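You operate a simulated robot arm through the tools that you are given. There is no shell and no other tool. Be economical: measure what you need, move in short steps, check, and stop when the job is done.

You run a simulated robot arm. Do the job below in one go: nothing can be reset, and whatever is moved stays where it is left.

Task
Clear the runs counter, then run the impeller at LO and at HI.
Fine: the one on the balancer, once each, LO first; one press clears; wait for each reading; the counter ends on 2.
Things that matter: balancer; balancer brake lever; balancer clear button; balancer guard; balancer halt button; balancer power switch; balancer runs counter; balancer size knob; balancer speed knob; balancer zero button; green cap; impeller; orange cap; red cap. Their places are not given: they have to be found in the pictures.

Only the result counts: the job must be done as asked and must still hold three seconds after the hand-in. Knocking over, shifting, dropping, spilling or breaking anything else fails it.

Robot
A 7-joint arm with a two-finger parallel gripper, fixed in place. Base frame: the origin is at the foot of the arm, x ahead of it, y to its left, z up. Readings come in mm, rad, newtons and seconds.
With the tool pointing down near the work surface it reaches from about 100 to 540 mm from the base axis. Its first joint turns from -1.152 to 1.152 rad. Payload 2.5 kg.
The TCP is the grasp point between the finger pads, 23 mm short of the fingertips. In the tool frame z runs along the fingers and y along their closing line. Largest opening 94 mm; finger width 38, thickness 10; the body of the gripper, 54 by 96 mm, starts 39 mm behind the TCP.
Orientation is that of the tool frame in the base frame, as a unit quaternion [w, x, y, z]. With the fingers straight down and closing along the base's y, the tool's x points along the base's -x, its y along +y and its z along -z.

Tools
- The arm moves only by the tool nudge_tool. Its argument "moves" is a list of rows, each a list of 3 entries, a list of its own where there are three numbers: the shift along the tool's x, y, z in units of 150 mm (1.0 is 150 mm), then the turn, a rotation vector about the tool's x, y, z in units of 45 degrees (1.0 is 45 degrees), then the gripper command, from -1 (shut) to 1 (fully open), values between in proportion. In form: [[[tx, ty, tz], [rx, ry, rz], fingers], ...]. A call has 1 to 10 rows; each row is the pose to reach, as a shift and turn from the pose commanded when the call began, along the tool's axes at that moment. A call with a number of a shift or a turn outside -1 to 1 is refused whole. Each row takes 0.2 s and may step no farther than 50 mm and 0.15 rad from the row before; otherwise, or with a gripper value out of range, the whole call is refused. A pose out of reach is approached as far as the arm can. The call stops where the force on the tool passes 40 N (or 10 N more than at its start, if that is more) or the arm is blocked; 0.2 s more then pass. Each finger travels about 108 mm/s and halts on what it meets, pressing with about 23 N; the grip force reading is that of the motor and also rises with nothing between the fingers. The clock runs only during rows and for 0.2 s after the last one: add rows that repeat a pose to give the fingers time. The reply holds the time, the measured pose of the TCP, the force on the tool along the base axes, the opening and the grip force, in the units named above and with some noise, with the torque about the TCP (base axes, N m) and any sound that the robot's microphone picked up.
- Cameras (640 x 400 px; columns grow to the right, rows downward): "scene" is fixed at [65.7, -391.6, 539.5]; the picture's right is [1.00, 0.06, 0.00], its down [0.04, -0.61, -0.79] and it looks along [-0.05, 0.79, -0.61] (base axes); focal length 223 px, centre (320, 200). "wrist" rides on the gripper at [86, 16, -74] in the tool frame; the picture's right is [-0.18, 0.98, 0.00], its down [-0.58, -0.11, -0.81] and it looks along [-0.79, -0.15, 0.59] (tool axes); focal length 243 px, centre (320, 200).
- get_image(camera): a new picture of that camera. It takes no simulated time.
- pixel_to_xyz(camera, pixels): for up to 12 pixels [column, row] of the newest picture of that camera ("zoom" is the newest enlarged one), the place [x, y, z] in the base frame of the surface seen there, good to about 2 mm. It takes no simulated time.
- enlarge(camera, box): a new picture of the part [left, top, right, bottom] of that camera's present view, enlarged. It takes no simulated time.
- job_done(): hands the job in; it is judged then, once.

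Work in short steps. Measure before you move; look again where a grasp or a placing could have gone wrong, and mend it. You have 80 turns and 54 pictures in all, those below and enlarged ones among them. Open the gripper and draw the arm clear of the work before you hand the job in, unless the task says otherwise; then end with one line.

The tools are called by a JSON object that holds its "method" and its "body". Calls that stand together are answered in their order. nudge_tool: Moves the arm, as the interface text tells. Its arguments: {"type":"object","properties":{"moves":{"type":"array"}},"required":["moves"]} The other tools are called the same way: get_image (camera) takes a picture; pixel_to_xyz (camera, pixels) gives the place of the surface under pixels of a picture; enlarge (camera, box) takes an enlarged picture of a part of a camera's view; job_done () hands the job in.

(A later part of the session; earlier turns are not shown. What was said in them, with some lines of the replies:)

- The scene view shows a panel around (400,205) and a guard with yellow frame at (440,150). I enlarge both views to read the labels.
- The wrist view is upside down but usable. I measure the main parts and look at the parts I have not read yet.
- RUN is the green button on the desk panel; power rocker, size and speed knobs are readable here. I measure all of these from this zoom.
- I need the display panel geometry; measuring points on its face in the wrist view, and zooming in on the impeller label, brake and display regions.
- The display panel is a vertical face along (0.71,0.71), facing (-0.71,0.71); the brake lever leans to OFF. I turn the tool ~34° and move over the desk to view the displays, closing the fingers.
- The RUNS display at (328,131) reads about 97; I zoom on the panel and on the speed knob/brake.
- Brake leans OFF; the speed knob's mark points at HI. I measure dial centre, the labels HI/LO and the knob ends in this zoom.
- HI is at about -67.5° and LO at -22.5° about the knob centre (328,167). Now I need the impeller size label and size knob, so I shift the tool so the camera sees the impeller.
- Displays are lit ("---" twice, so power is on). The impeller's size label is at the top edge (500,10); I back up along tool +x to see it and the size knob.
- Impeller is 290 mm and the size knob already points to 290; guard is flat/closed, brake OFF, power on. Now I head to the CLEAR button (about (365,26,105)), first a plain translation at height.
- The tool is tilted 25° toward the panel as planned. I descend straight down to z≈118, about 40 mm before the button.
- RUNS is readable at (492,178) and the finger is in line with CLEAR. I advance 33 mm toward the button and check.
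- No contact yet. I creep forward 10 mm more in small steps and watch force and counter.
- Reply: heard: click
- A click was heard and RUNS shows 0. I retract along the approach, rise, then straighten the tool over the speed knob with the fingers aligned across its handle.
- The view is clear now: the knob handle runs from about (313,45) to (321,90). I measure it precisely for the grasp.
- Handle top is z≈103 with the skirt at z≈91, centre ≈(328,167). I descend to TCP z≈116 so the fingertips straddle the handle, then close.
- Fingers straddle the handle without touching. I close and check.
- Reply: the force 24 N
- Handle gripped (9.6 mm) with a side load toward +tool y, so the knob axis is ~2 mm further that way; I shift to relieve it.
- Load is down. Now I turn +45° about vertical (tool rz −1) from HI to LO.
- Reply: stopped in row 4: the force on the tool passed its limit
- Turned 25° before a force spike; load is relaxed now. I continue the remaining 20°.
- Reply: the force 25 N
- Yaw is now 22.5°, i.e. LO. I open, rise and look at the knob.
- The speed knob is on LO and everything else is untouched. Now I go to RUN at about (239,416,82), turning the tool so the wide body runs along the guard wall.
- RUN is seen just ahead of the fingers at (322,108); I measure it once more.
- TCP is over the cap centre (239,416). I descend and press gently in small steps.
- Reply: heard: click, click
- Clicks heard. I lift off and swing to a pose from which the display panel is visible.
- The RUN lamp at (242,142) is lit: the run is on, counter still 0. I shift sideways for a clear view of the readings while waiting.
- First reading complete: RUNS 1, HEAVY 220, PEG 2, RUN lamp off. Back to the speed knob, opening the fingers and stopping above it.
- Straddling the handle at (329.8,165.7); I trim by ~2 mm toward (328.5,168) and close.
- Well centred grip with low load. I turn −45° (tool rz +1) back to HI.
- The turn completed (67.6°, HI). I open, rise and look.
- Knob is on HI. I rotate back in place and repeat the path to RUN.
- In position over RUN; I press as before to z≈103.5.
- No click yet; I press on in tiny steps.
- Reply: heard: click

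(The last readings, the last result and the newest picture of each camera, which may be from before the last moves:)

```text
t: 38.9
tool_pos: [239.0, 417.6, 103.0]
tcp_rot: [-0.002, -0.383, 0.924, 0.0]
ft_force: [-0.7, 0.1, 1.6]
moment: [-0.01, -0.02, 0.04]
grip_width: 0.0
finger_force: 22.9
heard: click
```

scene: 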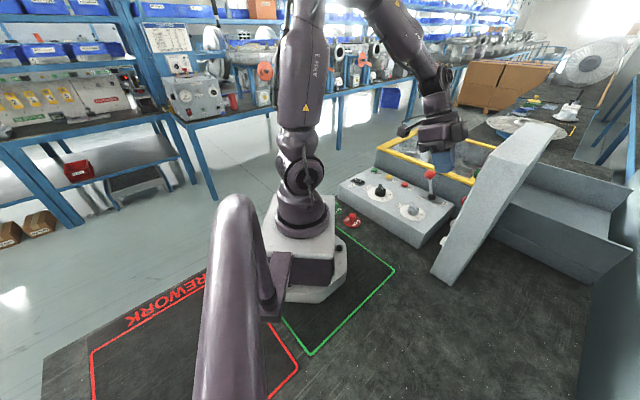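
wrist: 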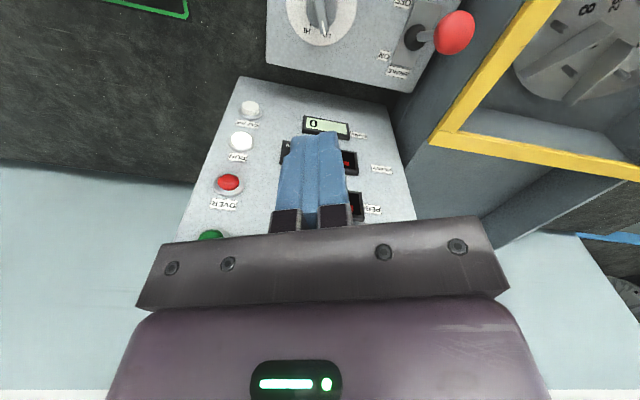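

One click heard. I lift and swing back to view the displays.

{"method": "nudge_tool", "body": {"moves": [[[0, 0, -0.3], [0, 0, 0], -1], [[0.077, -0.159, -0.39], [0, 0, 0.15], -1], [[0.154, -0.319, -0.48], [0, 0, 0.3], -1], [[0.232, -0.478, -0.57], [0, 0, 0.45], -1], [[0.309, -0.638, -0.66], [0, 0, 0.6], -1], [[0.386, -0.797, -0.753], [0, 0, 0.75], -1]]}}

{"method": "nudge_tool", "body": {"moves": [[[-0.0, -0.1, -0.15], [0, 0, 0.15], -1], [[0, -0.2, -0.3], [0, 0, 0.3], -1], [[0, -0.3, -0.45], [0, 0, 0.45], -1], [[-0.1, -0.36, -0.6], [0, 0, 0.6], -1], [[-0.25, -0.42, -0.753], [0, 0, 0.75], -1], [[-0.4, -0.42, -0.753], [0, 0, 0.75], -1]]}}

{"method": "get_image", "body": {"camera": "wrist"}}

```text
t: 40.3
tool_pos: [283.2, 287.6, 216.3]
tcp_rot: [-0.002, -0.096, 0.995, -0.001]
ft_force: [-0.3, -0.6, 0.4]
moment: [0.03, 0.02, -0.01]
grip_width: 0.0
finger_force: 23.0
```

```text
t: 41.7
tool_pos: [355.1, 240.5, 330.5]
tcp_rot: [-0.003, 0.196, 0.981, -0.003]
ft_force: [-0.2, -0.5, -0.4]
moment: [-0.03, -0.01, 0.01]
grip_width: 0.0
finger_force: 22.8
```

```text
19 pictures are left
```

wrist: 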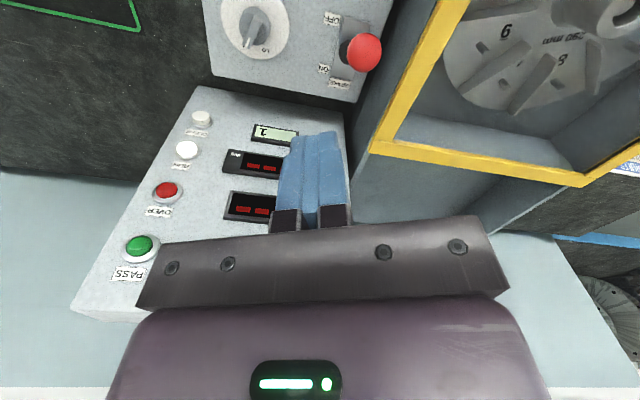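

The RUN lamp is lit again, readings are blank, counter 1: the HI run is on. I wait in place for the reading, opening the gripper.

{"method": "nudge_tool", "body": {"moves": [[[0, 0.1, 0], [0, 0, 0], -0.5], [[0, 0.2, 0], [0, 0, 0], 0], [[0, 0.2, 0], [0, 0, 0], 0], [[0, 0.2, 0], [0, 0, 0], 0], [[0, 0.2, 0], [0, 0, 0], 0], [[0, 0.2, 0], [0, 0, 0], 0], [[0, 0.2, 0], [0, 0, 0], 0], [[0, 0.2, 0], [0, 0, 0], 0], [[0, 0.2, 0], [0, 0, 0], 0], [[0, 0.2, 0], [0, 0, 0], 0]]}}

{"method": "enlarge", "body": {"camera": "wrist", "box": [60, 70, 340, 260]}}

```text
t: 43.9
tool_pos: [364.6, 269.7, 329.3]
tcp_rot: [-0.002, 0.195, 0.981, -0.003]
ft_force: [-0.8, 1.1, -0.5]
moment: [0.03, 0.0, -0.02]
grip_width: 47.2
finger_force: 0.1
```

```text
2.11 times, centred on (200, 165) of wrist
```

zoom: 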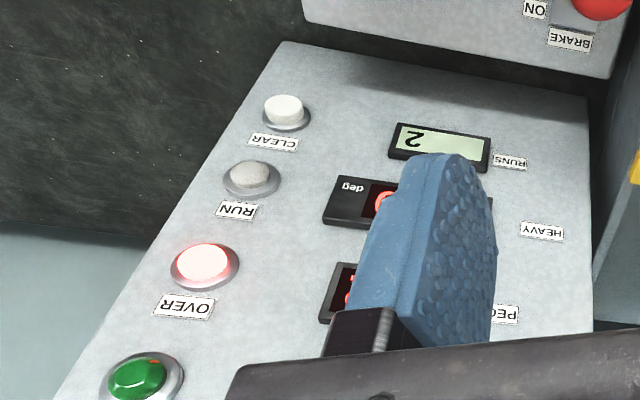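

RUNS shows 2, the reading is up and the RUN lamp is off. I open the gripper fully and draw the arm back and up.

{"method": "nudge_tool", "body": {"moves": [[[0.2, 0, 0], [0, 0, 0], 0.5], [[0.4, 0, -0.05], [0, 0, 0], 1], [[0.6, 0, -0.1], [0, 0, 0], 1], [[0.7, 0, -0.15], [0, 0, 0], 1], [[0.7, 0, -0.15], [0, 0, 0], 1]]}}

{"method": "get_image", "body": {"camera": "scene"}}

```text
t: 45.1
tool_pos: [268.9, 309.3, 352.0]
tcp_rot: [-0.002, 0.196, 0.981, -0.002]
ft_force: [0.3, 0.7, 0.4]
moment: [0.02, -0.02, 0.0]
grip_width: 94.2
finger_force: 0.0
```

```text
17 pictures are left
```

scene: 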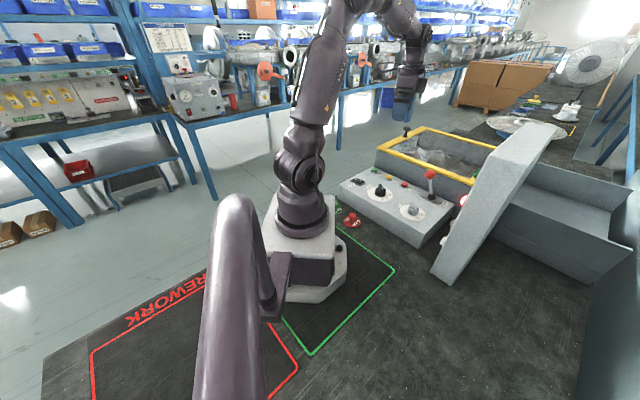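

Everything is in place, the arm is clear and the gripper open; I hand the job in.

{"method": "job_done", "body": {}}

```text
The job is handed in.
```

I cleared the runs counter with one press, then ran the impeller once at LO and once at HI, waiting for each reading; the counter ended on 2.
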